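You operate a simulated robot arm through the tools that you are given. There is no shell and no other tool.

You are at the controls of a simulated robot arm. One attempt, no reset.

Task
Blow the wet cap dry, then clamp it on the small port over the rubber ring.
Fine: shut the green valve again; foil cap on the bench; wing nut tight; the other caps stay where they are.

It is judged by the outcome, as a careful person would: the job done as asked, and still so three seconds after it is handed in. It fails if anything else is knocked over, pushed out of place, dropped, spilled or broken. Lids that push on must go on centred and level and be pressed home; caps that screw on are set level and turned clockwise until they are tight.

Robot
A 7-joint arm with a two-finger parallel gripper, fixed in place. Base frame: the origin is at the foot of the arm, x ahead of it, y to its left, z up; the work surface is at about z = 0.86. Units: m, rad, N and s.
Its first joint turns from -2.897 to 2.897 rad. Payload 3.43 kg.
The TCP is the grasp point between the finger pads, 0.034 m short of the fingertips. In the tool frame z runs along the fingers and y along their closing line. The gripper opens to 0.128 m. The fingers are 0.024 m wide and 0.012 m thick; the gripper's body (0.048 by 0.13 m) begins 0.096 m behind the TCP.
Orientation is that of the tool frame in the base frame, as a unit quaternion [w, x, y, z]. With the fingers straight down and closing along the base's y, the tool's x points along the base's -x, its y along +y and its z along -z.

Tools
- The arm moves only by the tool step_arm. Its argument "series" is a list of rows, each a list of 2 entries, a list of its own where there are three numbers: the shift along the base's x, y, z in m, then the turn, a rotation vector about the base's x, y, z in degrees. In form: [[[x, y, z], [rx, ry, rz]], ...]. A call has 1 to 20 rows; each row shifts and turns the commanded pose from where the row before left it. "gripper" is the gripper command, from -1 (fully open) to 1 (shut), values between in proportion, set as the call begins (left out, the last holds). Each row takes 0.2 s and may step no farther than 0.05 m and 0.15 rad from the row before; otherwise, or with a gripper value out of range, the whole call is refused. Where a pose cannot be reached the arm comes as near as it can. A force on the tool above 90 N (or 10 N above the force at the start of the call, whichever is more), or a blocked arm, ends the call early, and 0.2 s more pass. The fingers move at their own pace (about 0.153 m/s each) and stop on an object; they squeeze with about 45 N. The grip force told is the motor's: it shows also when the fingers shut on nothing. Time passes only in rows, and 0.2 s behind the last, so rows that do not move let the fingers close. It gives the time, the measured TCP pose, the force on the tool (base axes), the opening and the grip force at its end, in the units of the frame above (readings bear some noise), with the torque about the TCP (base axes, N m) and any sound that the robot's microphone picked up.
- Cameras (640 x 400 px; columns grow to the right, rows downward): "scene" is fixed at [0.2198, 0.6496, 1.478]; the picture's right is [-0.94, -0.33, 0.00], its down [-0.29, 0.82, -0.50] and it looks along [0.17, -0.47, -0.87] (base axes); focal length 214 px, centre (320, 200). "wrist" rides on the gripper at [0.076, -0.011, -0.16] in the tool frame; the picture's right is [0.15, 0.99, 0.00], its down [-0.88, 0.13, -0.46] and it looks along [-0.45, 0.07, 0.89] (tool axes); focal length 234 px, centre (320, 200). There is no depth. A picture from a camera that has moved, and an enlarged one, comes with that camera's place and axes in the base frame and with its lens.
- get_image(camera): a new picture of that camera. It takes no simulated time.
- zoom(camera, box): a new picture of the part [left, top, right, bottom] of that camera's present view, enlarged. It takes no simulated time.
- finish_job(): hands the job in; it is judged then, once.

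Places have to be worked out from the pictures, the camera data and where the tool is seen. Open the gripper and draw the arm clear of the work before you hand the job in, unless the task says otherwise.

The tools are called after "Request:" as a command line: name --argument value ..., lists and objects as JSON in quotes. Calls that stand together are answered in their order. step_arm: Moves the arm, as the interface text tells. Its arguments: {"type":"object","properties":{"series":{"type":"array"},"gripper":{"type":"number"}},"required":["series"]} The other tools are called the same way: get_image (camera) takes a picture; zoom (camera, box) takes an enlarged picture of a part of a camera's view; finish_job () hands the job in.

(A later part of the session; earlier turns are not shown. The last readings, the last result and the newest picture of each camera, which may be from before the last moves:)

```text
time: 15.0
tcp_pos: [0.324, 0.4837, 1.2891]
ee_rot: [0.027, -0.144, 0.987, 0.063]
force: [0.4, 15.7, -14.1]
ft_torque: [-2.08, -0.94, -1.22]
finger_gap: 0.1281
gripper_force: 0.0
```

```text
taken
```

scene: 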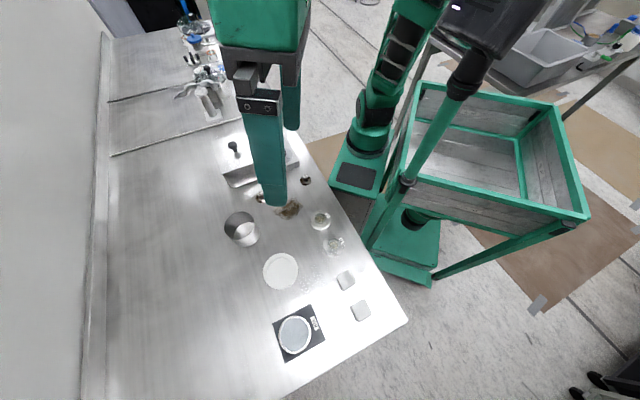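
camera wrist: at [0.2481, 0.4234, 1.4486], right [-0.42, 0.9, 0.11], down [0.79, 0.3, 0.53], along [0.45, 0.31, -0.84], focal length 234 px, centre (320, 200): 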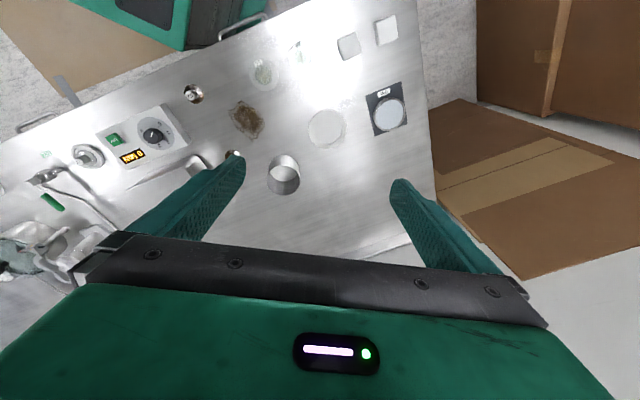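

The force fell from ~50 to ~21 N, so this direction is right. I continue easing away the same way.

Request:
step_arm --series '[[[0.002, 0.008, -0.008], [0, 0, 0]], [[0.004, 0.01, -0.01], [0, 0, 0]], [[0.01, 0.01, -0.01], [0, 0, 0]]]'

```text
time: 15.7
tcp_pos: [0.3375, 0.5014, 1.2738]
ee_rot: [0.039, -0.123, 0.99, 0.063]
force: [4.0, 21.5, -18.6]
ft_torque: [-2.61, -0.75, -1.37]
finger_gap: 0.1282
gripper_force: 0.0
stopped in row 3: the force on the tool passed its limit at 128 N (the readings are from after the stop); the commanded pose is now the measured one
```

The force spiked again when moving +x. I check both views to understand the arm's configuration.

Request:
get_image --camera "wrist"

Request:
get_image --camera "scene"

Request:
zoom --camera "scene" --box '[200, 0, 520, 200]'

```text
taken
camera wrist: at [0.2575, 0.4514, 1.4218], right [-0.39, 0.92, 0.1], down [0.79, 0.28, 0.55], along [0.48, 0.29, -0.83], focal length 234 px, centre (320, 200)
```

wrist: 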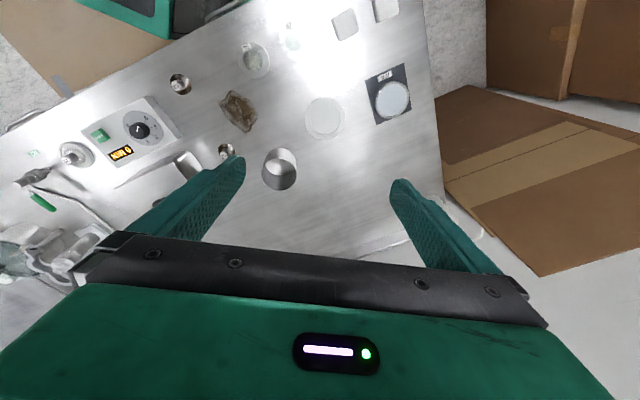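

```text
taken
```

scene: 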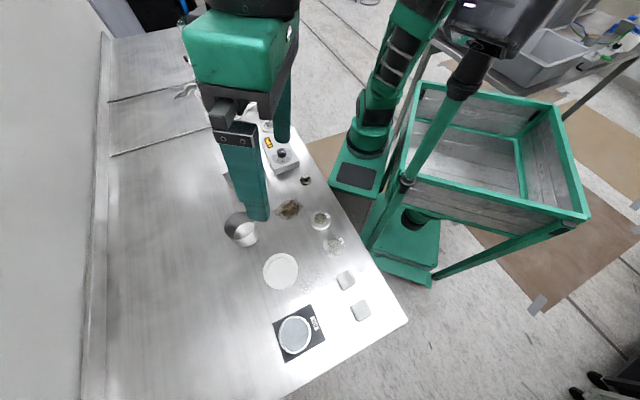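

```text
2.00 times, centred on (360, 100) of scene
camera zoom: at [0.2198, 0.6496, 1.478], right [-0.94, -0.33, 0.0], down [-0.29, 0.82, -0.5], along [0.17, -0.47, -0.87], focal length 429 px, centre (240, 400)
```

zoom: 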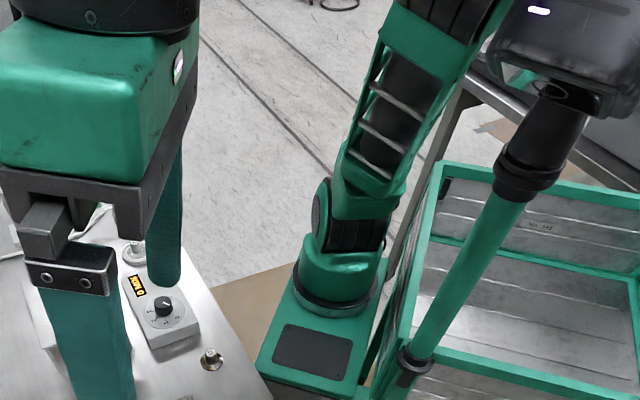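

I want to know whether the black-headed mast at the right is part of the arm or a separate object the arm may be touching; I enlarge it.

Request:
zoom --camera "scene" --box '[360, 0, 600, 200]'

Request:
zoom --camera "wrist" --box '[0, 0, 640, 400]'

```text
2.00 times, centred on (480, 100) of scene
camera zoom: at [0.2198, 0.6496, 1.478], right [-0.94, -0.33, 0.0], down [-0.29, 0.82, -0.5], along [0.17, -0.47, -0.87], focal length 429 px, centre (0, 400)
```

zoom: 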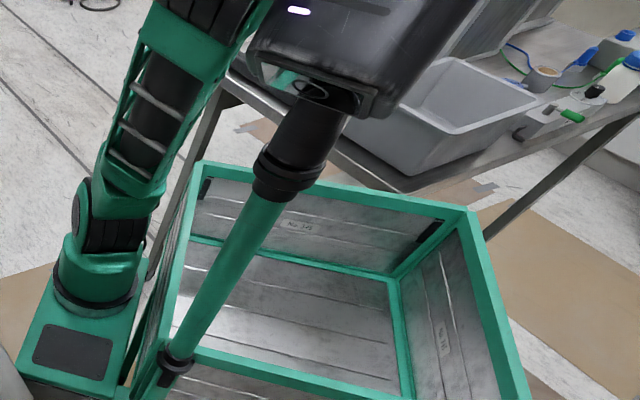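

```text
1.00 times, centred on (320, 200) of wrist (not enlarged: the box is as wide or as high as the picture)
camera zoom: at [0.2575, 0.4514, 1.4218], right [-0.39, 0.92, 0.1], down [0.79, 0.28, 0.55], along [0.48, 0.29, -0.83], focal length 234 px, centre (320, 200)
```

zoom: 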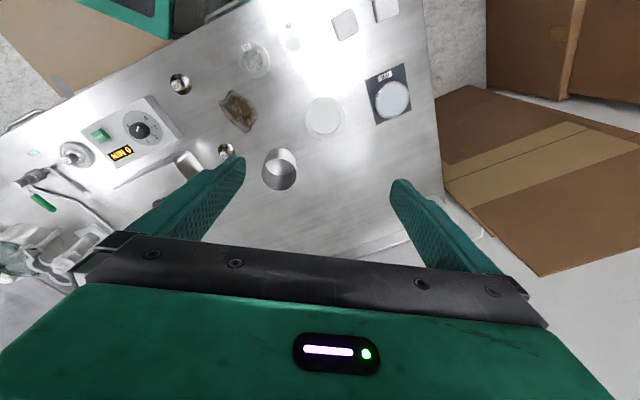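

The mast carries a sensor head beside the arm base; it is a fixture I need to keep clear of. I test a small pure downward step to relieve the contact.

Request:
step_arm --series '[[[0, 0, -0.01], [0, 0, 0]]]'

```text
time: 16.3
tcp_pos: [0.3472, 0.4941, 1.2748]
ee_rot: [0.049, -0.101, 0.992, 0.066]
force: [-0.2, 1.5, -0.5]
ft_torque: [-0.16, -0.07, -0.02]
finger_gap: 0.1281
gripper_force: 0.1
stopped in row 1: the arm was blocked; the commanded pose is now the measured one
```

Contact force is gone now (≈0), though the arm reports being blocked, which fits a wrist joint at its turn limit for negative yaw. I swing back clockwise around the base in small steps, keeping the orientation.

Request:
step_arm --series '[[[0.008, -0.006, 0], [0, 0, 0]], [[0.008, -0.006, 0], [0, 0, 0]], [[0.008, -0.006, 0], [0, 0, 0]]]'

```text
time: 17.1
tcp_pos: [0.3523, 0.4826, 1.269]
ee_rot: [0.046, -0.119, 0.99, 0.063]
force: [0.8, 0.8, 1.4]
ft_torque: [0.0, 0.0, 0.02]
finger_gap: 0.1279
gripper_force: 0.0
```

Free of contact, but the arm lags behind the command. I let it settle one row to see where it really ends up.

Request:
step_arm --series '[[[0, 0, 0], [0, 0, 0]], [[0, 0, 0], [0, 0, 0]]]'

Request:
get_image --camera "scene"

```text
time: 17.7
tcp_pos: [0.3515, 0.4809, 1.2699]
ee_rot: [0.046, -0.119, 0.99, 0.063]
force: [0.9, 0.3, -0.8]
ft_torque: [0.01, -0.01, 0.01]
finger_gap: 0.1277
gripper_force: 0.0
```

```text
taken
```

scene: 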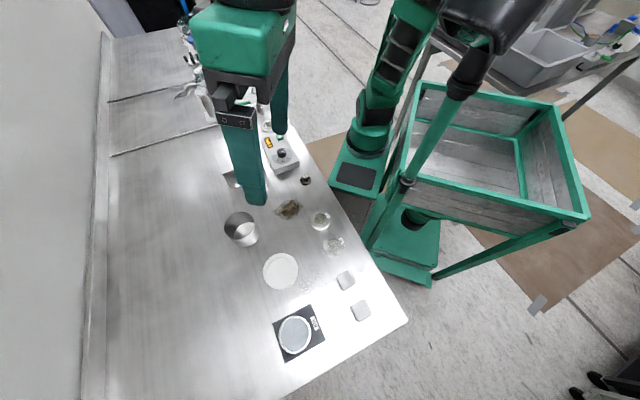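

No contact force now, and all bench items are still in place. I keep swinging clockwise and outward in modest steps toward the well-conditioned region.

Request:
step_arm --series '[[[0.015, -0.012, 0], [0, 0, 0]], [[0.015, -0.012, 0], [0, 0, 0]], [[0.015, -0.012, 0], [0, 0, 0]]]'

```text
time: 18.5
tcp_pos: [0.3919, 0.4492, 1.2646]
ee_rot: [0.046, -0.127, 0.989, 0.06]
force: [0.5, 0.0, -0.9]
ft_torque: [0.01, -0.05, -0.01]
finger_gap: 0.1281
gripper_force: 0.1
```

It follows with an offset that looks like a wrist joint resting on its limit. I turn the tool in +yaw (away from that limit) while continuing the swing.

Request:
step_arm --series '[[[0.01, -0.008, 0], [0, 0, 5]], [[0.01, -0.008, 0], [0, 0, 5]], [[0.01, -0.008, 0], [0, 0, 5]], [[0.01, -0.008, 0], [0, 0, 5]]]'

```text
time: 19.5
tcp_pos: [0.4317, 0.4163, 1.2659]
ee_rot: [0.034, -0.296, 0.952, 0.07]
force: [-0.5, 0.3, 0.4]
ft_torque: [-0.03, 0.0, -0.02]
finger_gap: 0.128
gripper_force: 0.1
```

The yaw followed properly (now about +34.5°), so the wrist is off its limit. I remove the residual ~9° tilt to bring the tool vertical, and check.

Request:
step_arm --series '[[[0.01, -0.008, 0], [-4.4, 0.67, 0]], [[0.01, -0.008, 0], [-4.4, 0.67, 0]], [[0, 0, 0], [0, 0, 0]]]'

Request:
get_image --camera "scene"

```text
time: 20.1
tcp_pos: [0.4385, 0.4047, 1.2713]
ee_rot: [0.022, -0.302, 0.953, 0.005]
force: [68.9, 30.9, -57.1]
ft_torque: [-2.15, 7.69, 1.34]
finger_gap: 0.128
gripper_force: 0.0
stopped in row 2: the force on the tool passed its limit at 194 N (the readings are from after the stop); the commanded pose is now the measured one
```

```text
taken
```

scene: 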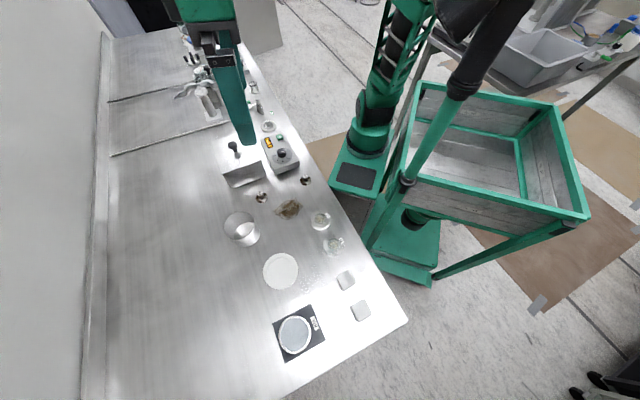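

Tilting the tool upright pressed the hand (likely the wrist-camera side) against the forearm again: the push is toward +x,+y,−z, i.e. outward and down. I ease radially outward and down, away from the arm.

Request:
step_arm --series '[[[0.01, 0.006, -0.01], [0, 0, 0]]]'

Request:
get_image --camera "wrist"

```text
time: 20.5
tcp_pos: [0.4464, 0.4101, 1.26]
ee_rot: [0.018, -0.3, 0.954, 0.007]
force: [-0.2, 0.2, 1.2]
ft_torque: [-0.02, -0.01, 0.04]
finger_gap: 0.1277
gripper_force: 0.1
```

```text
taken
camera wrist: at [0.3863, 0.3538, 1.4155], right [-0.69, 0.73, 0.0], down [0.63, 0.6, 0.49], along [0.36, 0.33, -0.87], focal length 234 px, centre (320, 200)
```

wrist: 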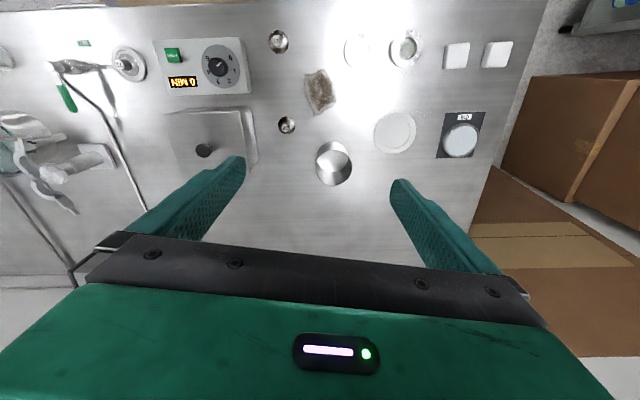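

Free again (force ≈ 0) and the wrist view confirms every bench item is still in place. I move outward and slightly lower, away from the cramped pose.

Request:
step_arm --series '[[[0.018, 0.016, -0.008], [0, 0, 0]], [[0.018, 0.016, -0.008], [0, 0, 0]], [[0.018, 0.016, -0.008], [0, 0, 0]], [[0.018, 0.016, -0.008], [0, 0, 0]], [[0.018, 0.016, 0], [0, 0, 0]]]'

```text
time: 21.4
tcp_pos: [0.4991, 0.4585, 1.2457]
ee_rot: [0.034, -0.3, 0.953, 0.008]
force: [62.5, 8.7, -41.3]
ft_torque: [1.29, 7.05, 3.44]
finger_gap: 0.128
gripper_force: 0.0
stopped in row 4: the force on the tool passed its limit at 116 N (the readings are from after the stop); the commanded pose is now the measured one
```

The contact repeats, with the push now mainly +x/−z, suggesting the elbow has ended up swung out and low so the forearm runs close to the hand at this height. I ease along +x/−z, and will then go lower, where the wrist opens up.

Request:
step_arm --series '[[[0.012, 0.0, -0.012], [0, 0, 0]]]'

```text
time: 21.8
tcp_pos: [0.504, 0.4634, 1.2309]
ee_rot: [0.03, -0.302, 0.953, 0.006]
force: [0.5, -0.5, -0.1]
ft_torque: [-0.04, -0.03, -0.04]
finger_gap: 0.128
gripper_force: 0.1
```

Free again. I lower straight down to about z 1.15 (the can below tops out well under that), checking for contact.

Request:
step_arm --series '[[[0.003, 0.0, -0.02], [0, 0, 0]], [[0.003, 0.0, -0.02], [0, 0, 0]], [[0.002, 0.0, -0.02], [0, 0, 0]], [[0.0, 0.0, -0.02], [0, 0, 0]]]'

Request:
get_image --camera "scene"

```text
time: 22.8
tcp_pos: [0.52, 0.4714, 1.166]
ee_rot: [0.028, -0.301, 0.953, 0.004]
force: [-1.2, -0.7, 0.6]
ft_torque: [0.02, 0.0, -0.01]
finger_gap: 0.1281
gripper_force: 0.1
out of reach, approached as far as the arm can: row 4
```

```text
taken
```

scene: 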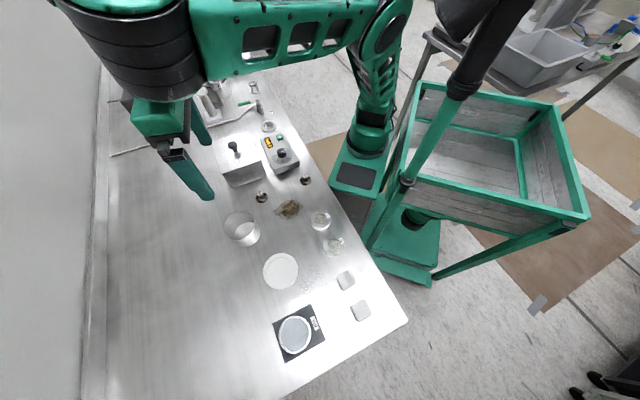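

Now the arm's shape is visible: forearm horizontal at about z 1.35, hand hanging below it, nothing on the bench disturbed. A wrist joint still seems near a limit, so I turn the tool in +yaw in small steps at this spot, which should centre the wrist.

Request:
step_arm --series '[[[0, 0, 0], [0, 0, 6]], [[0, 0, 0], [0, 0, 6]], [[0, 0, 0], [0, 0, 6]]]'

Request:
get_image --camera "scene"

```text
time: 23.6
tcp_pos: [0.5188, 0.4734, 1.1705]
ee_rot: [0.027, -0.448, 0.894, 0.008]
force: [0.8, 0.5, -0.6]
ft_torque: [0.0, -0.03, 0.0]
finger_gap: 0.1281
gripper_force: 0.1
out of reach, approached as far as the arm can: row 2
```

```text
taken
```

scene: 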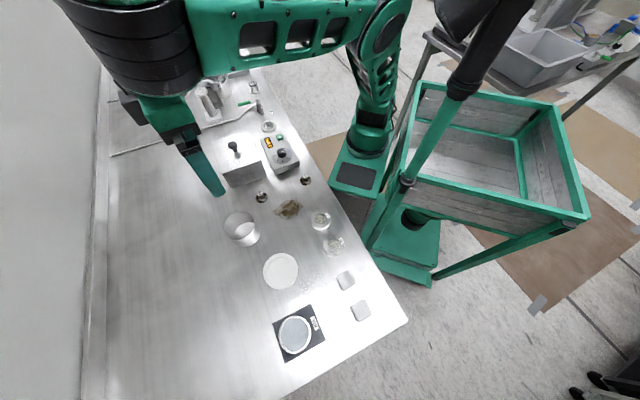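

The tool is at yaw ≈53° with no contact. I swing back clockwise at this height toward the middle of the bench, watching for limits.

Request:
step_arm --series '[[[0.01, -0.025, 0.004], [0, 0, 0]], [[0.01, -0.025, 0.004], [0, 0, 0]], [[0.01, -0.025, 0.004], [0, 0, 0]], [[0.01, -0.025, 0.004], [0, 0, 0]], [[0.01, -0.025, 0.0], [0, 0, 0]], [[0.01, -0.025, 0.0], [0, 0, 0]]]'

Request:
get_image --camera "scene"

```text
time: 25.0
tcp_pos: [0.587, 0.333, 1.2129]
ee_rot: [0.027, -0.446, 0.894, 0.009]
force: [0.2, 0.8, -0.4]
ft_torque: [-0.03, 0.01, 0.0]
finger_gap: 0.128
gripper_force: 0.1
out of reach, approached as far as the arm can: row 1, 2, 4, 5, 6
```

```text
taken
```

scene: 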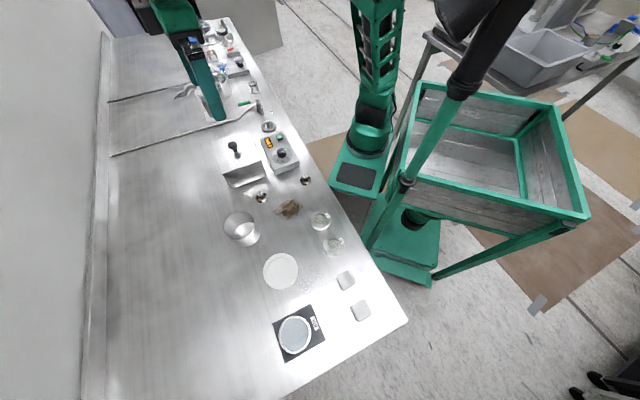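

It is still reporting a limit with z about 3 cm above the command. I hold still for a moment to see whether the arm relaxes toward its commanded pose.

Request:
step_arm --series '[[[0, 0, 0], [0, 0, 0]], [[0, 0, 0], [0, 0, 0]], [[0, 0, 0], [0, 0, 0]], [[0, 0, 0], [0, 0, 0]]]'

```text
time: 26.0
tcp_pos: [0.5864, 0.3339, 1.2116]
ee_rot: [0.026, -0.447, 0.894, 0.01]
force: [-0.4, 0.1, 0.1]
ft_torque: [0.01, -0.01, 0.0]
finger_gap: 0.1279
gripper_force: 0.0
```

It holds steadily. I test the directions individually, first a small step straight down.

Request:
step_arm --series '[[[0, 0, -0.015], [0, 0, 0]]]'

Request:
step_arm --series '[[[0, -0.015, 0], [0, 0, 0]]]'

Request:
step_arm --series '[[[0, 0, 0], [0, 0, 6]]]'

```text
time: 26.4
tcp_pos: [0.5889, 0.3381, 1.2093]
ee_rot: [0.025, -0.447, 0.894, 0.009]
force: [-1.0, 0.2, -0.1]
ft_torque: [0.02, 0.02, -0.01]
finger_gap: 0.1282
gripper_force: 0.0
out of reach, approached as far as the arm can: row 1
```

```text
time: 26.8
tcp_pos: [0.5892, 0.325, 1.2123]
ee_rot: [0.026, -0.447, 0.894, 0.009]
force: [0.4, 0.3, 0.0]
ft_torque: [-0.01, -0.03, -0.01]
finger_gap: 0.1278
gripper_force: 0.2
out of reach, approached as far as the arm can: row 1
```

```text
time: 27.2
tcp_pos: [0.5912, 0.3246, 1.2142]
ee_rot: [0.026, -0.492, 0.87, 0.011]
force: [-0.1, 0.3, 0.0]
ft_torque: [0.03, 0.01, 0.0]
finger_gap: 0.1277
gripper_force: 0.0
```

Going down slides outward instead, so some joint is at its stop in this posture, while yaw turns freely. I return toward the starting area at a bit more height, where the arm was comfortable before.

Request:
step_arm --series '[[[0.0, -0.025, 0.005], [0, 0, -4]], [[0.0, -0.025, 0.005], [0, 0, -4]], [[0.0, -0.025, 0.005], [0, 0, -4]], [[0.0, -0.025, 0.005], [0, 0, -4]], [[0.0, -0.025, 0.005], [0, 0, -4]], [[0.0, -0.025, 0.005], [0, 0, -4]]]'

Request:
get_image --camera "scene"

```text
time: 28.6
tcp_pos: [0.5936, 0.1808, 1.2413]
ee_rot: [0.03, -0.302, 0.953, 0.006]
force: [-0.4, 1.8, 0.9]
ft_torque: [-0.12, -0.05, -0.02]
finger_gap: 0.128
gripper_force: 0.1
out of reach, approached as far as the arm can: row 1
```

```text
taken
```

scene: 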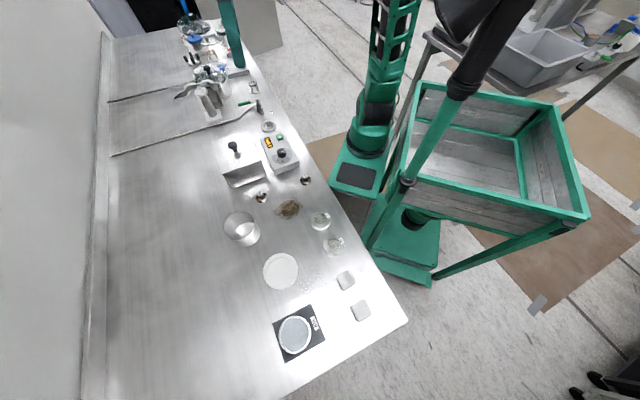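

It followed properly this time. Now I test going down here, correcting the small remaining tilt as well.

Request:
step_arm --series '[[[0.0, -0.01, -0.01], [-0.8, 1.5, 0]], [[0.0, -0.01, -0.015], [-0.8, 1.5, 0]], [[0.0, -0.01, -0.015], [0, 0, 0]], [[0.0, 0, -0.015], [0, 0, 0]]]'

```text
time: 29.6
tcp_pos: [0.5935, 0.1479, 1.1919]
ee_rot: [0.0, -0.302, 0.953, -0.001]
force: [0.2, -0.1, -1.0]
ft_torque: [-0.04, -0.02, -0.01]
finger_gap: 0.1279
gripper_force: 0.0
```

Recovered: the tool is vertical at (0.594, 0.148, 1.192) and moves freely. From now on I only use positive yaw. I move toward the port while turning to yaw ≈132° (closing line along 42°/222°), in two monitored calls.

Request:
step_arm --series '[[[0.02, -0.004, 0], [0, 0, 8]], [[0.02, -0.004, 0], [0, 0, 8]], [[0.02, -0.004, 0], [0, 0, 8]], [[0.02, -0.004, 0], [0, 0, 8]], [[0.02, -0.004, 0], [0, 0, 8]], [[0.02, -0.004, 0], [0, 0, 8]]]'

```text
time: 31.0
tcp_pos: [0.7044, 0.1207, 1.1895]
ee_rot: [0.001, -0.663, 0.749, 0.001]
force: [0.5, 0.4, -0.4]
ft_torque: [0.0, -0.04, 0.02]
finger_gap: 0.128
gripper_force: 0.1
out of reach, approached as far as the arm can: row 4
```

Following well (yaw 83°). Continue to the port with the remaining 49° of turn.

Request:
step_arm --series '[[[0.03, -0.006, 0], [0, 0, 8.1]], [[0.03, -0.006, 0], [0, 0, 8.1]], [[0.03, -0.006, 0], [0, 0, 8.1]], [[0.03, -0.006, 0], [0, 0, 8.1]], [[0.03, -0.006, 0], [0, 0, 8.1]], [[0.03, -0.006, 0], [0, 0, 8.1]]]'

Request:
get_image --camera "wrist"

Request:
zoom --camera "wrist" --box '[250, 90, 390, 220]'

Request:
get_image --camera "scene"

```text
time: 32.4
tcp_pos: [0.886, 0.0841, 1.1897]
ee_rot: [-0.001, 0.913, -0.408, 0.0]
force: [-0.7, -0.4, 0.7]
ft_torque: [-0.05, -0.13, 0.0]
finger_gap: 0.1282
gripper_force: 0.1
```

```text
taken
camera wrist: at [0.9454, 0.0349, 1.3471], right [-0.64, -0.77, 0.0], down [-0.68, 0.57, 0.46], along [-0.35, 0.29, -0.89], focal length 234 px, centre (320, 200)
```

wrist: 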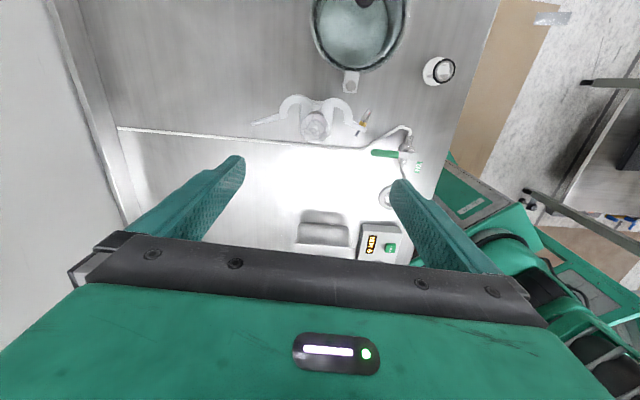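

```text
3.08 times, centred on (320, 155) of wrist
camera zoom: at [0.9454, 0.0349, 1.3471], right [-0.64, -0.77, 0.0], down [-0.68, 0.57, 0.46], along [-0.35, 0.29, -0.89], focal length 720 px, centre (320, 338)
```

zoom: 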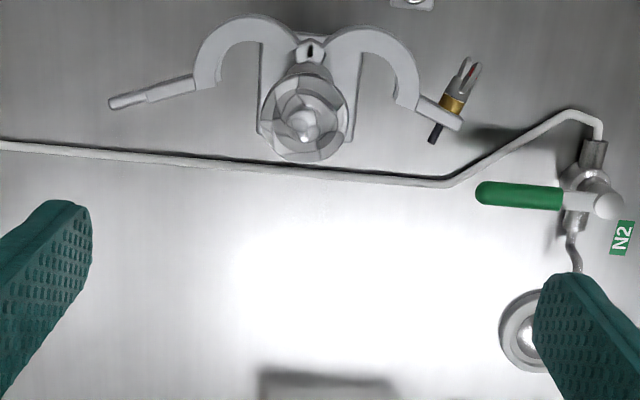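

```text
taken
```

scene: 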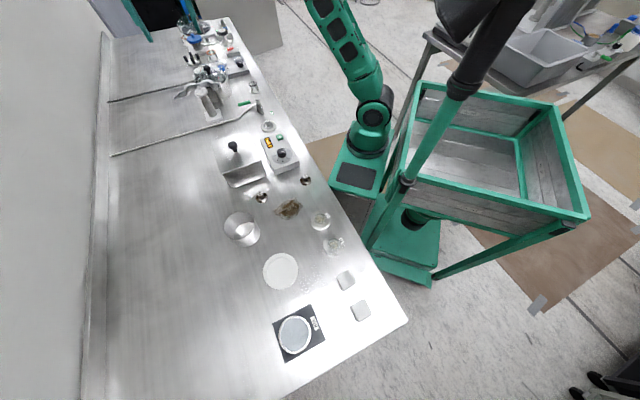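

Good, a clear symmetric view (yaw 132°): I place the port axis at about (0.900, 0.082), with the foil cap about 44 mm wide. I narrow the opening to ~54 mm, centre over it and lower to z≈1.08 for a closer check.

Request:
step_arm --series '[[[0.014, -0.002, -0.02], [0, 0, 0]], [[0, 0, -0.03], [0, 0, 0]], [[0, 0, -0.03], [0, 0, 0]], [[0, 0, -0.03], [0, 0, 0]]]' --gripper 0.15

Request:
get_image --camera "wrist"

Request:
zoom --camera "wrist" --box '[240, 80, 400, 220]'

```text
time: 33.4
tcp_pos: [0.9017, 0.0828, 1.0772]
ee_rot: [-0.001, 0.912, -0.41, -0.001]
force: [0.0, -0.5, -0.3]
ft_torque: [0.04, -0.01, 0.01]
finger_gap: 0.0541
gripper_force: 0.1
```

```text
taken
camera wrist: at [0.9594, 0.0329, 1.2357], right [-0.64, -0.77, 0.0], down [-0.68, 0.57, 0.46], along [-0.35, 0.3, -0.89], focal length 234 px, centre (320, 200)
```

wrist: 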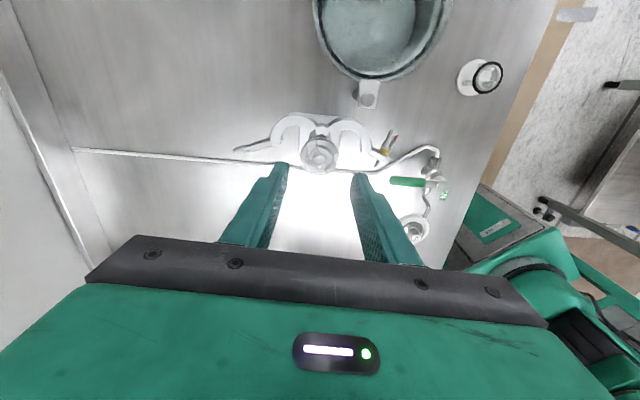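

```text
2.86 times, centred on (320, 150) of wrist
camera zoom: at [0.9594, 0.0329, 1.2357], right [-0.64, -0.77, 0.0], down [-0.68, 0.57, 0.46], along [-0.35, 0.3, -0.89], focal length 669 px, centre (320, 343)
```

zoom: 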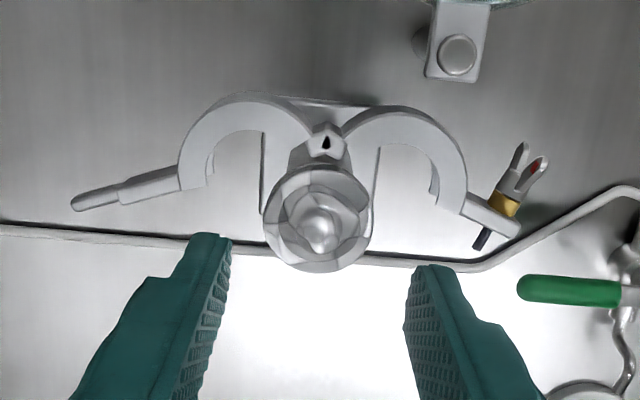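

Aligned within about 2 mm: the foil cap sits between the fingers and the jaws' cavities leave room. I narrow to 50 mm and lower to z≈1.008 in small monitored steps.

Request:
step_arm --series '[[[0, 0, -0.015], [0, 0, 0]], [[0, 0, -0.015], [0, 0, 0]], [[0, 0, -0.015], [0, 0, 0]], [[0, 0, -0.012], [0, 0, 0]], [[0, 0, -0.01], [0, 0, 0]]]' --gripper 0.22

Request:
zoom --camera "wrist" --box '[240, 100, 400, 240]'

Request:
zoom --camera "scene" --box '[165, 55, 245, 115]'

```text
time: 34.6
tcp_pos: [0.9012, 0.0835, 1.0121]
ee_rot: [-0.002, 0.912, -0.41, -0.001]
force: [-0.4, 0.0, -1.2]
ft_torque: [0.01, 0.03, 0.03]
finger_gap: 0.0499
gripper_force: 0.0
```

```text
2.86 times, centred on (320, 170) of wrist
camera zoom: at [0.9601, 0.0337, 1.1713], right [-0.64, -0.77, 0.0], down [-0.68, 0.57, 0.46], along [-0.35, 0.3, -0.89], focal length 669 px, centre (320, 286)
```

zoom: 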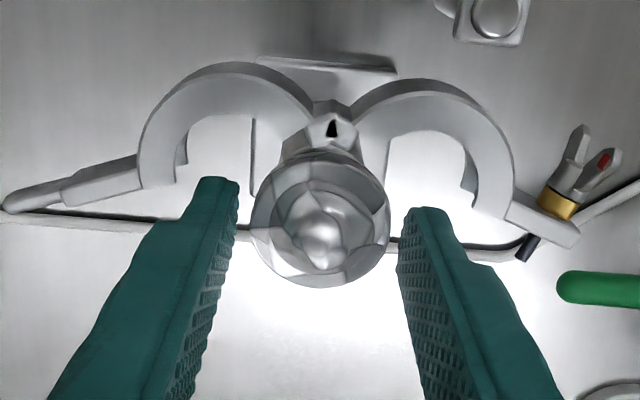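

```text
6.67 times, centred on (205, 85) of scene
camera zoom: at [0.2198, 0.6496, 1.478], right [-0.94, -0.33, 0.0], down [-0.29, 0.82, -0.5], along [0.17, -0.47, -0.87], focal length 1430 px, centre (1087, 967)
```

zoom: 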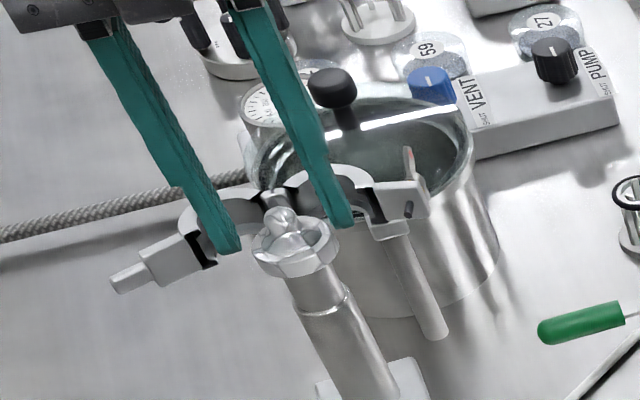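

The fingers straddle the foil cap squarely, clear of both jaws. I lower 6 mm more and close the gripper on the foil body.

Request:
step_arm --series '[[[0, 0, -0.006], [0, 0, 0]], [[0, 0, 0], [0, 0, 0]]]'

Request:
step_arm --series '[[[0, 0, 0], [0, 0, 0]], [[0, 0, 0], [0, 0, 0]]]' --gripper 1

```text
time: 35.2
tcp_pos: [0.9023, 0.0822, 1.0084]
ee_rot: [-0.001, 0.912, -0.409, -0.002]
force: [-0.3, 0.4, 0.8]
ft_torque: [-0.02, -0.01, -0.03]
finger_gap: 0.0499
gripper_force: 0.1
```

```text
time: 35.8
tcp_pos: [0.9019, 0.0838, 1.0078]
ee_rot: [-0.002, 0.912, -0.41, -0.002]
force: [-0.4, 1.2, -0.1]
ft_torque: [0.02, -0.06, 0.01]
finger_gap: 0.0432
gripper_force: 45.0
```

Gripped at 43 mm with almost no side force, so it's centred. I lift it straight up.

Request:
step_arm --series '[[[0, 0, 0.01], [0, 0, 0]], [[0, 0, 0.015], [0, 0, 0]], [[0, 0, 0.025], [0, 0, 0]], [[0, 0, 0.03], [0, 0, 0]]]'

Request:
zoom --camera "wrist" --box '[240, 80, 400, 220]'

Request:
zoom --camera "scene" --box '[165, 45, 245, 105]'

```text
time: 36.8
tcp_pos: [0.9011, 0.0833, 1.0864]
ee_rot: [-0.002, 0.912, -0.41, -0.002]
force: [-0.4, -0.1, -0.1]
ft_torque: [-0.03, 0.0, 0.0]
finger_gap: 0.0394
gripper_force: 44.5
```

```text
2.86 times, centred on (320, 150) of wrist
camera zoom: at [0.9607, 0.034, 1.2444], right [-0.64, -0.77, 0.0], down [-0.68, 0.57, 0.46], along [-0.35, 0.3, -0.89], focal length 669 px, centre (320, 343)
```

zoom: 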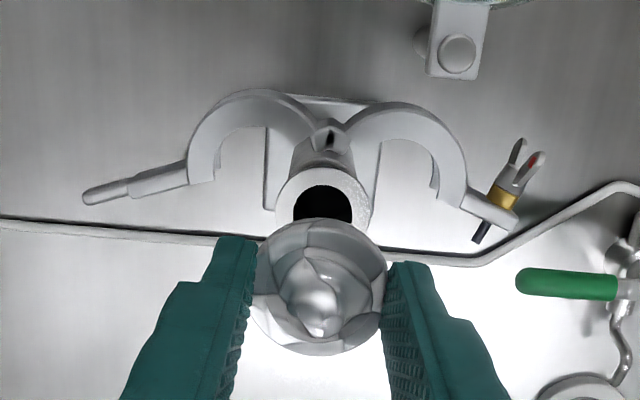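

```text
6.67 times, centred on (205, 75) of scene
camera zoom: at [0.2198, 0.6496, 1.478], right [-0.94, -0.33, 0.0], down [-0.29, 0.82, -0.5], along [0.17, -0.47, -0.87], focal length 1430 px, centre (1087, 1033)
```

zoom: 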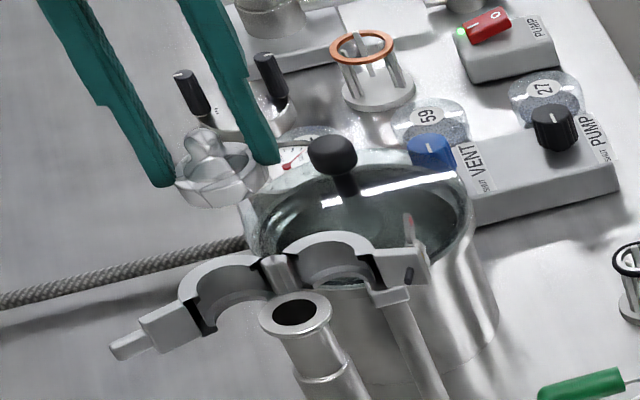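

The foil cap is off cleanly; the bare flange (≈40 mm, top z≈0.972) is visible at (0.9005, 0.082) and the clamp hasn't moved. I carry the foil to a clear bench spot at about (0.86, 0.26) and start lowering.

Request:
step_arm --series '[[[-0.008, 0.035, 0.01], [0, 0, 0]], [[-0.008, 0.035, 0], [0, 0, 0]], [[-0.008, 0.035, 0], [0, 0, 0]], [[-0.008, 0.035, 0], [0, 0, 0]], [[-0.008, 0.036, 0], [0, 0, 0]], [[0, 0, -0.04], [0, 0, 0]], [[0, 0, -0.04], [0, 0, 0]], [[0, 0, -0.04], [0, 0, 0]], [[0, 0, -0.03], [0, 0, 0]]]'

Request:
get_image --camera "wrist"

Request:
zoom --camera "scene" --box '[150, 90, 260, 180]'

```text
time: 38.8
tcp_pos: [0.8607, 0.2571, 0.9459]
ee_rot: [-0.001, 0.912, -0.409, -0.001]
force: [1.3, -0.3, 0.3]
ft_torque: [0.02, -0.01, 0.04]
finger_gap: 0.0389
gripper_force: 45.0
```

```text
taken
camera wrist: at [0.9202, 0.2076, 1.1043], right [-0.64, -0.77, 0.0], down [-0.68, 0.57, 0.46], along [-0.35, 0.3, -0.89], focal length 234 px, centre (320, 200)
```

wrist: 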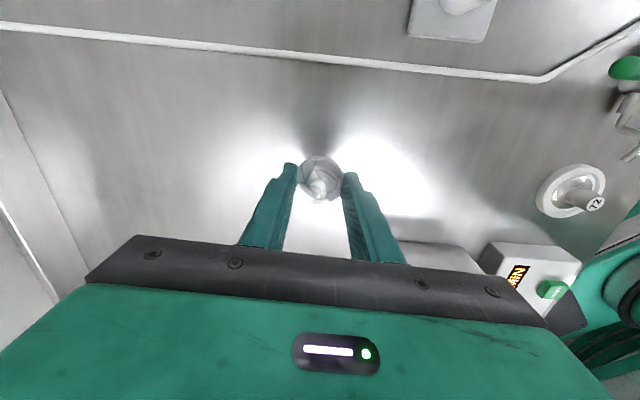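

```text
4.44 times, centred on (205, 135) of scene
camera zoom: at [0.2198, 0.6496, 1.478], right [-0.94, -0.33, 0.0], down [-0.29, 0.82, -0.5], along [0.17, -0.47, -0.87], focal length 953 px, centre (831, 489)
```

zoom: 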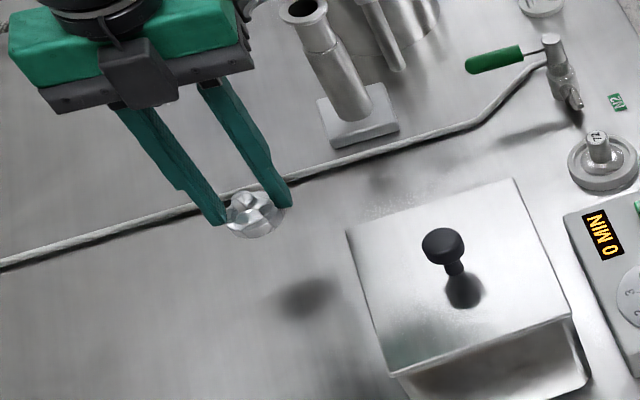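

The bench below is clear. I lower gently until I feel the bench (expected contact at TCP z≈0.905).

Request:
step_arm --series '[[[0, 0, -0.015], [0, 0, 0]], [[0, 0, -0.012], [0, 0, 0]], [[0, 0, -0.006], [0, 0, 0]]]'

Request:
step_arm --series '[[[0, 0, -0.004], [0, 0, 0]], [[0, 0, -0.003], [0, 0, 0]]]'

Request:
zoom --camera "scene" --box '[180, 120, 220, 160]'

```text
time: 39.6
tcp_pos: [0.8599, 0.2566, 0.9138]
ee_rot: [0.0, 0.913, -0.409, -0.002]
force: [-0.2, -0.9, -0.2]
ft_torque: [-0.02, 0.03, -0.01]
finger_gap: 0.0387
gripper_force: 44.5
```

```text
time: 40.2
tcp_pos: [0.8608, 0.2582, 0.9078]
ee_rot: [-0.001, 0.912, -0.409, -0.001]
force: [-0.1, 0.1, -1.3]
ft_torque: [-0.04, -0.01, 0.0]
finger_gap: 0.0387
gripper_force: 45.5
```

```text
10.00 times, centred on (200, 140) of scene
camera zoom: at [0.2198, 0.6496, 1.478], right [-0.94, -0.33, 0.0], down [-0.29, 0.82, -0.5], along [0.17, -0.47, -0.87], focal length 2145 px, centre (1520, 800)
```

zoom: 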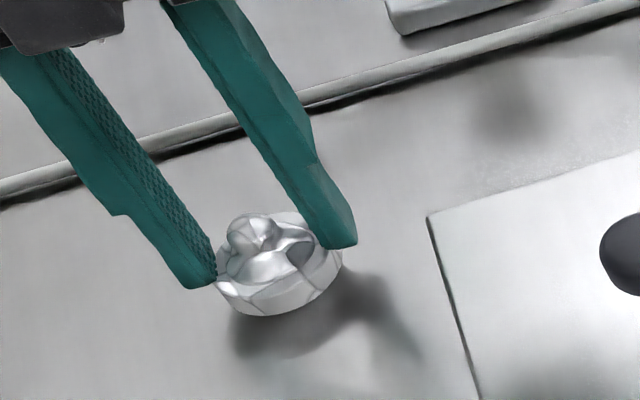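

No contact yet and the shadow shows a small gap. I continue in 3 mm steps.

Request:
step_arm --series '[[[0, 0, -0.003], [0, 0, 0]], [[0, 0, -0.003], [0, 0, 0]]]'

Request:
step_arm --series '[[[0, 0, -0.002], [0, 0, 0]], [[0, 0, -0.002], [0, 0, 0]]]'

```text
time: 40.8
tcp_pos: [0.8604, 0.2583, 0.9016]
ee_rot: [-0.002, 0.912, -0.409, -0.001]
force: [-0.4, 0.0, -0.1]
ft_torque: [-0.01, 0.0, -0.04]
finger_gap: 0.0389
gripper_force: 45.0
```

```text
time: 41.4
tcp_pos: [0.8607, 0.2583, 0.8995]
ee_rot: [-0.002, 0.913, -0.409, -0.001]
force: [-1.1, 0.3, 6.8]
ft_torque: [0.18, -0.05, -0.02]
finger_gap: 0.0384
gripper_force: 45.4
```

Contact with the bench (6.8 N). I open the gripper and lift straight away.

Request:
step_arm --series '[[[0, 0, 0], [0, 0, 0]], [[0, 0, 0.003], [0, 0, 0]]]' --gripper -0.1

Request:
step_arm --series '[[[0, 0, 0.02], [0, 0, 0]], [[0, 0, 0.03], [0, 0, 0]], [[0, 0, 0.04], [0, 0, 0]], [[0, 0, 0.04], [0, 0, 0]]]'

Request:
zoom --camera "scene" --box '[160, 60, 280, 160]'

```text
time: 42.0
tcp_pos: [0.8603, 0.2589, 0.9007]
ee_rot: [-0.001, 0.912, -0.409, -0.002]
force: [-0.3, -0.7, 0.2]
ft_torque: [-0.01, 0.0, 0.0]
finger_gap: 0.0704
gripper_force: 0.1
```

```text
time: 43.0
tcp_pos: [0.8607, 0.2592, 1.0301]
ee_rot: [0.0, 0.912, -0.41, -0.002]
force: [0.1, 1.4, -0.3]
ft_torque: [-0.01, 0.04, -0.02]
finger_gap: 0.0704
gripper_force: 0.0
```

```text
4.00 times, centred on (220, 110) of scene
camera zoom: at [0.2198, 0.6496, 1.478], right [-0.94, -0.33, 0.0], down [-0.29, 0.82, -0.5], along [0.17, -0.47, -0.87], focal length 858 px, centre (720, 560)
```

zoom: 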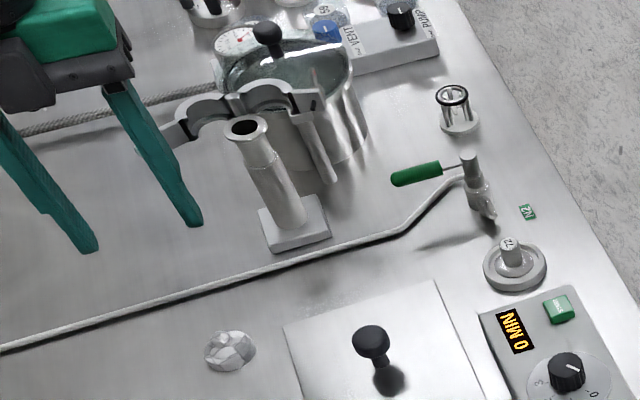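

The foil cap rests upright on the bench. Next the rubber ring: I rise to 1.15 and fly over to its stand near (0.816, −0.126) for a close look.

Request:
step_arm --series '[[[0, 0, 0.04], [0, 0, 0]], [[0, 0, 0.04], [0, 0, 0]], [[0, 0, 0.03], [0, 0, 0]], [[-0.005, -0.043, 0], [0, 0, 0]], [[-0.005, -0.043, 0], [0, 0, 0]], [[-0.005, -0.043, 0], [0, 0, 0]], [[-0.005, -0.043, 0], [0, 0, 0]], [[-0.005, -0.043, 0], [0, 0, 0]], [[-0.005, -0.043, 0], [0, 0, 0]], [[-0.005, -0.043, 0], [0, 0, 0]], [[-0.005, -0.043, 0], [0, 0, 0]], [[-0.005, -0.043, 0], [0, 0, 0]]]'

Request:
get_image --camera "wrist"

Request:
zoom --camera "wrist" --box '[260, 60, 380, 180]'

```text
time: 45.6
tcp_pos: [0.8143, -0.1273, 1.1401]
ee_rot: [-0.002, 0.913, -0.408, -0.002]
force: [0.0, 0.5, 0.0]
ft_torque: [-0.06, 0.01, 0.0]
finger_gap: 0.0704
gripper_force: 0.1
```

```text
taken
camera wrist: at [0.8754, -0.1772, 1.2973], right [-0.64, -0.77, 0.0], down [-0.68, 0.57, 0.46], along [-0.35, 0.3, -0.89], focal length 234 px, centre (320, 200)
```

wrist: 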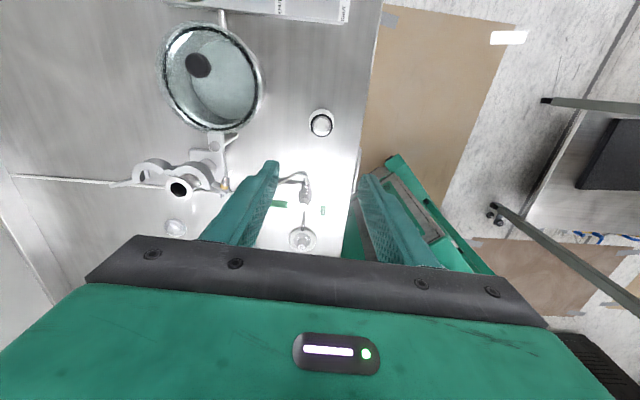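

```text
3.33 times, centred on (320, 120) of wrist
camera zoom: at [0.8754, -0.1772, 1.2973], right [-0.64, -0.77, 0.0], down [-0.68, 0.57, 0.46], along [-0.35, 0.3, -0.89], focal length 781 px, centre (320, 467)
```

zoom: 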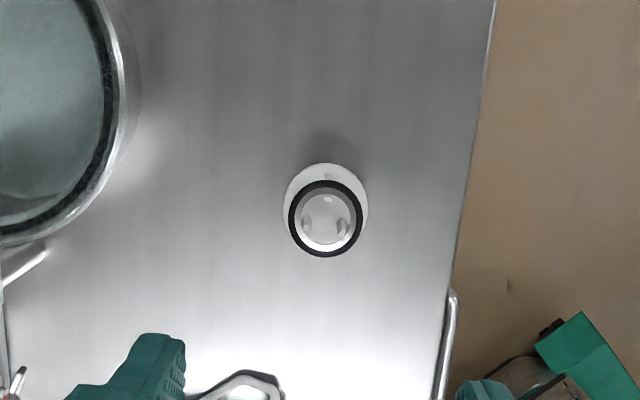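

The ring works out at about (0.821, −0.1375), z≈0.90, about 35 mm across. I centre over it and lower to z≈1.0 to check again.

Request:
step_arm --series '[[[0.007, -0.0102, -0.03], [0, 0, 0]], [[0, 0, -0.04], [0, 0, 0]], [[0, 0, -0.04], [0, 0, 0]], [[0, 0, -0.03], [0, 0, 0]]]' --gripper 0.2

Request:
zoom --camera "wrist" --box '[250, 90, 390, 220]'

Request:
zoom --camera "wrist" --box '[290, 120, 350, 180]'

Request:
zoom --camera "scene" --box '[225, 65, 285, 115]'

```text
time: 46.6
tcp_pos: [0.823, -0.1386, 0.9991]
ee_rot: [-0.001, 0.912, -0.409, -0.001]
force: [-0.3, 0.3, 0.0]
ft_torque: [0.02, -0.01, 0.0]
finger_gap: 0.0512
gripper_force: 0.0
```

```text
3.08 times, centred on (320, 155) of wrist
camera zoom: at [0.8823, -0.1887, 1.1569], right [-0.64, -0.77, 0.0], down [-0.68, 0.57, 0.46], along [-0.35, 0.3, -0.89], focal length 720 px, centre (320, 338)
```

zoom: 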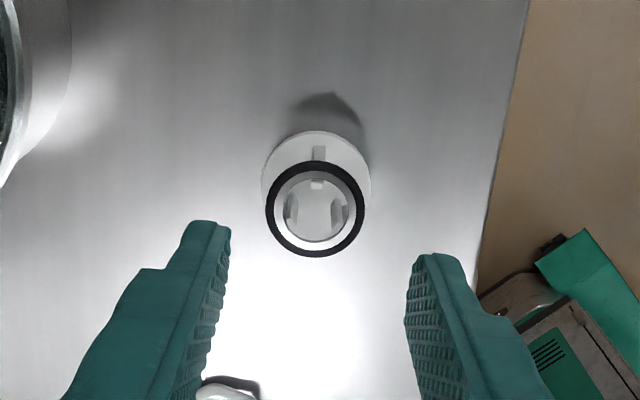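

```text
6.67 times, centred on (320, 150) of wrist
camera zoom: at [0.8823, -0.1887, 1.1569], right [-0.64, -0.77, 0.0], down [-0.68, 0.57, 0.46], along [-0.35, 0.3, -0.89], focal length 1561 px, centre (320, 533)
```

zoom: 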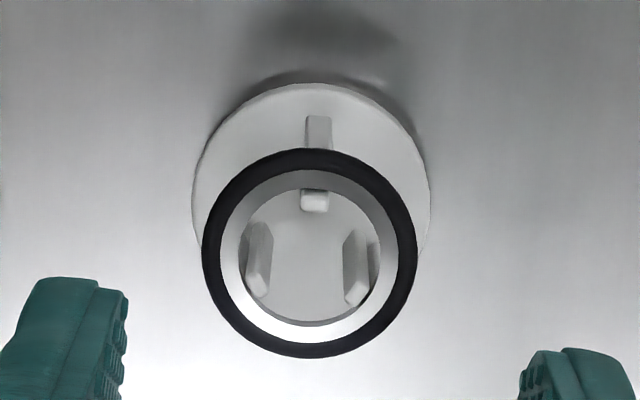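

```text
8.00 times, centred on (255, 90) of scene
camera zoom: at [0.2198, 0.6496, 1.478], right [-0.94, -0.33, 0.0], down [-0.29, 0.82, -0.5], along [0.17, -0.47, -0.87], focal length 1716 px, centre (840, 1080)
```

zoom: 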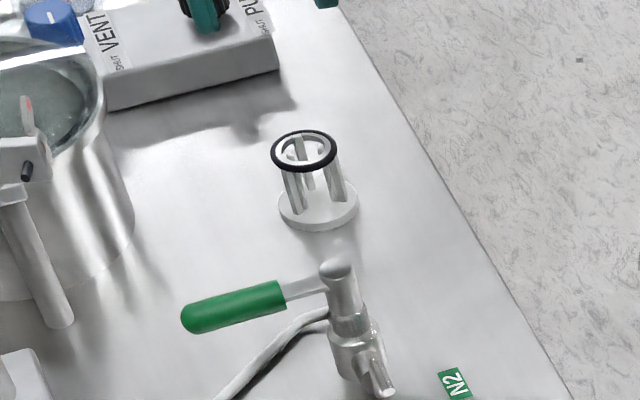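

The ring measures 36 mm across and sits nearly centred under the tool. Since it must be gripped only by its upper edge (the port flange is wider than the ring), I probe its top height first: fingers at 34 mm, lowering gently until touch.

Request:
step_arm --series '[[[-0.0006, 0.0017, -0.02], [0, 0, 0]], [[0, 0, -0.02], [0, 0, 0]], [[0, 0, 0], [0, 0, 0]]]' --gripper 0.469

Request:
zoom --camera "wrist" --box '[270, 120, 370, 210]'

```text
time: 47.4
tcp_pos: [0.821, -0.1361, 0.9601]
ee_rot: [-0.001, 0.913, -0.409, -0.001]
force: [0.5, 0.0, -0.4]
ft_torque: [0.01, 0.0, 0.03]
finger_gap: 0.0341
gripper_force: 0.1
```

```text
4.44 times, centred on (320, 165) of wrist
camera zoom: at [0.88, -0.1856, 1.1188], right [-0.64, -0.77, 0.0], down [-0.68, 0.57, 0.46], along [-0.35, 0.3, -0.89], focal length 1041 px, centre (320, 356)
```

zoom: 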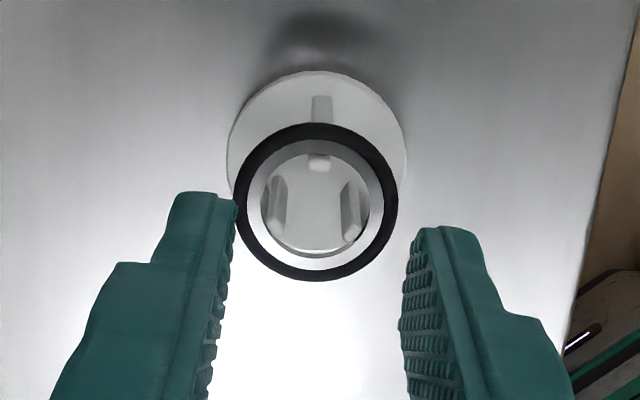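

Still centred. I lower in 2–3 mm steps to feel the top of the ring.

Request:
step_arm --series '[[[0.001, -0.0007, -0.008], [0, 0, 0]], [[0, 0, -0.006], [0, 0, 0]]]'

Request:
step_arm --series '[[[0, 0, -0.002], [0, 0, 0]]]'

Request:
step_arm --series '[[[0, 0, -0.002], [0, 0, 0]]]'

Request:
step_arm --series '[[[0, 0, -0.002], [0, 0, 0]]]'

```text
time: 48.0
tcp_pos: [0.8228, -0.1385, 0.9474]
ee_rot: [-0.001, 0.912, -0.409, -0.001]
force: [0.3, 0.0, 1.2]
ft_torque: [0.01, 0.02, -0.02]
finger_gap: 0.034
gripper_force: 0.1
```

```text
time: 48.4
tcp_pos: [0.8232, -0.1382, 0.9435]
ee_rot: [-0.001, 0.912, -0.409, -0.001]
force: [0.4, 0.2, 0.2]
ft_torque: [0.02, -0.02, -0.01]
finger_gap: 0.034
gripper_force: 0.1
```

```text
time: 48.8
tcp_pos: [0.8222, -0.1362, 0.9424]
ee_rot: [-0.001, 0.912, -0.41, -0.001]
force: [-0.6, 0.5, -0.2]
ft_torque: [0.0, -0.01, 0.03]
finger_gap: 0.0342
gripper_force: 0.0
```

```text
time: 49.2
tcp_pos: [0.8239, -0.1363, 0.94]
ee_rot: [-0.001, 0.912, -0.409, -0.001]
force: [0.0, -0.4, -0.1]
ft_torque: [0.0, 0.02, -0.02]
finger_gap: 0.034
gripper_force: 0.1
```

No contact yet at z≈0.939. I keep probing in 2 mm steps.

Request:
step_arm --series '[[[0, 0, -0.002], [0, 0, 0]]]'

Request:
step_arm --series '[[[0, 0, -0.002], [0, 0, 0]]]'

Request:
step_arm --series '[[[0, 0, -0.002], [0, 0, 0]]]'

Request:
zoom --camera "wrist" --box '[270, 130, 370, 220]'

Request:
zoom --camera "scene" --box '[230, 65, 280, 105]'

```text
time: 49.6
tcp_pos: [0.8225, -0.137, 0.9375]
ee_rot: [-0.001, 0.912, -0.409, -0.001]
force: [1.1, -0.6, -1.1]
ft_torque: [0.01, 0.01, -0.04]
finger_gap: 0.0343
gripper_force: 0.1
```

```text
time: 50.0
tcp_pos: [0.8227, -0.1363, 0.9358]
ee_rot: [-0.002, 0.912, -0.41, -0.003]
force: [0.1, -0.4, -1.0]
ft_torque: [-0.03, 0.0, 0.02]
finger_gap: 0.034
gripper_force: 0.0
```

```text
time: 50.4
tcp_pos: [0.8236, -0.136, 0.9333]
ee_rot: [-0.002, 0.913, -0.408, -0.001]
force: [0.4, -0.1, -0.5]
ft_torque: [-0.03, -0.02, -0.01]
finger_gap: 0.034
gripper_force: 0.0
```

```text
4.44 times, centred on (320, 175) of wrist
camera zoom: at [0.8827, -0.1861, 1.092], right [-0.64, -0.77, 0.0], down [-0.68, 0.57, 0.46], along [-0.35, 0.3, -0.89], focal length 1041 px, centre (320, 311)
```

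zoom: 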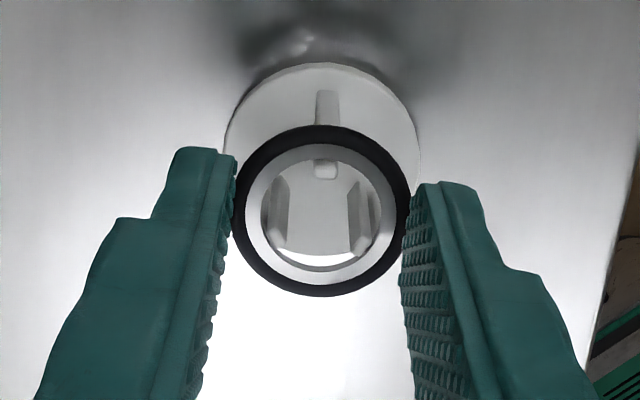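

```text
10.00 times, centred on (255, 85) of scene
camera zoom: at [0.2198, 0.6496, 1.478], right [-0.94, -0.33, 0.0], down [-0.29, 0.82, -0.5], along [0.17, -0.47, -0.87], focal length 2145 px, centre (970, 1350)
```

zoom: 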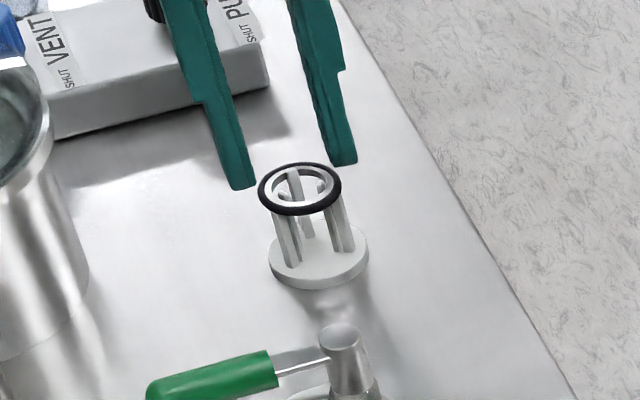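

The scene view shows the fingertips still some 5 mm above the ring. I keep probing down.

Request:
step_arm --series '[[[0, 0, -0.002], [0, 0, 0]]]'

Request:
step_arm --series '[[[0, 0, -0.0015], [0, 0, 0]]]'

Request:
step_arm --series '[[[0, 0, -0.0015], [0, 0, 0]]]'

Request:
step_arm --series '[[[0, 0, -0.0015], [0, 0, 0]]]'

```text
time: 50.8
tcp_pos: [0.8212, -0.1372, 0.9323]
ee_rot: [-0.002, 0.913, -0.409, -0.002]
force: [0.3, 0.5, -0.7]
ft_torque: [0.02, -0.02, -0.02]
finger_gap: 0.0341
gripper_force: 0.0
```

```text
time: 51.2
tcp_pos: [0.8234, -0.1367, 0.9301]
ee_rot: [-0.003, 0.913, -0.409, -0.001]
force: [0.1, 0.0, -0.2]
ft_torque: [-0.01, 0.01, 0.02]
finger_gap: 0.0342
gripper_force: 0.0
```

```text
time: 51.6
tcp_pos: [0.8231, -0.1373, 0.9303]
ee_rot: [-0.003, 0.912, -0.409, 0.0]
force: [-2.5, 2.6, 13.6]
ft_torque: [0.1, 0.12, 0.0]
finger_gap: 0.0341
gripper_force: 0.1
```

```text
time: 52.0
tcp_pos: [0.8232, -0.1374, 0.9292]
ee_rot: [-0.003, 0.912, -0.409, 0.001]
force: [-0.1, 5.4, 34.5]
ft_torque: [0.2, 0.04, 0.03]
finger_gap: 0.0342
gripper_force: 0.1
```

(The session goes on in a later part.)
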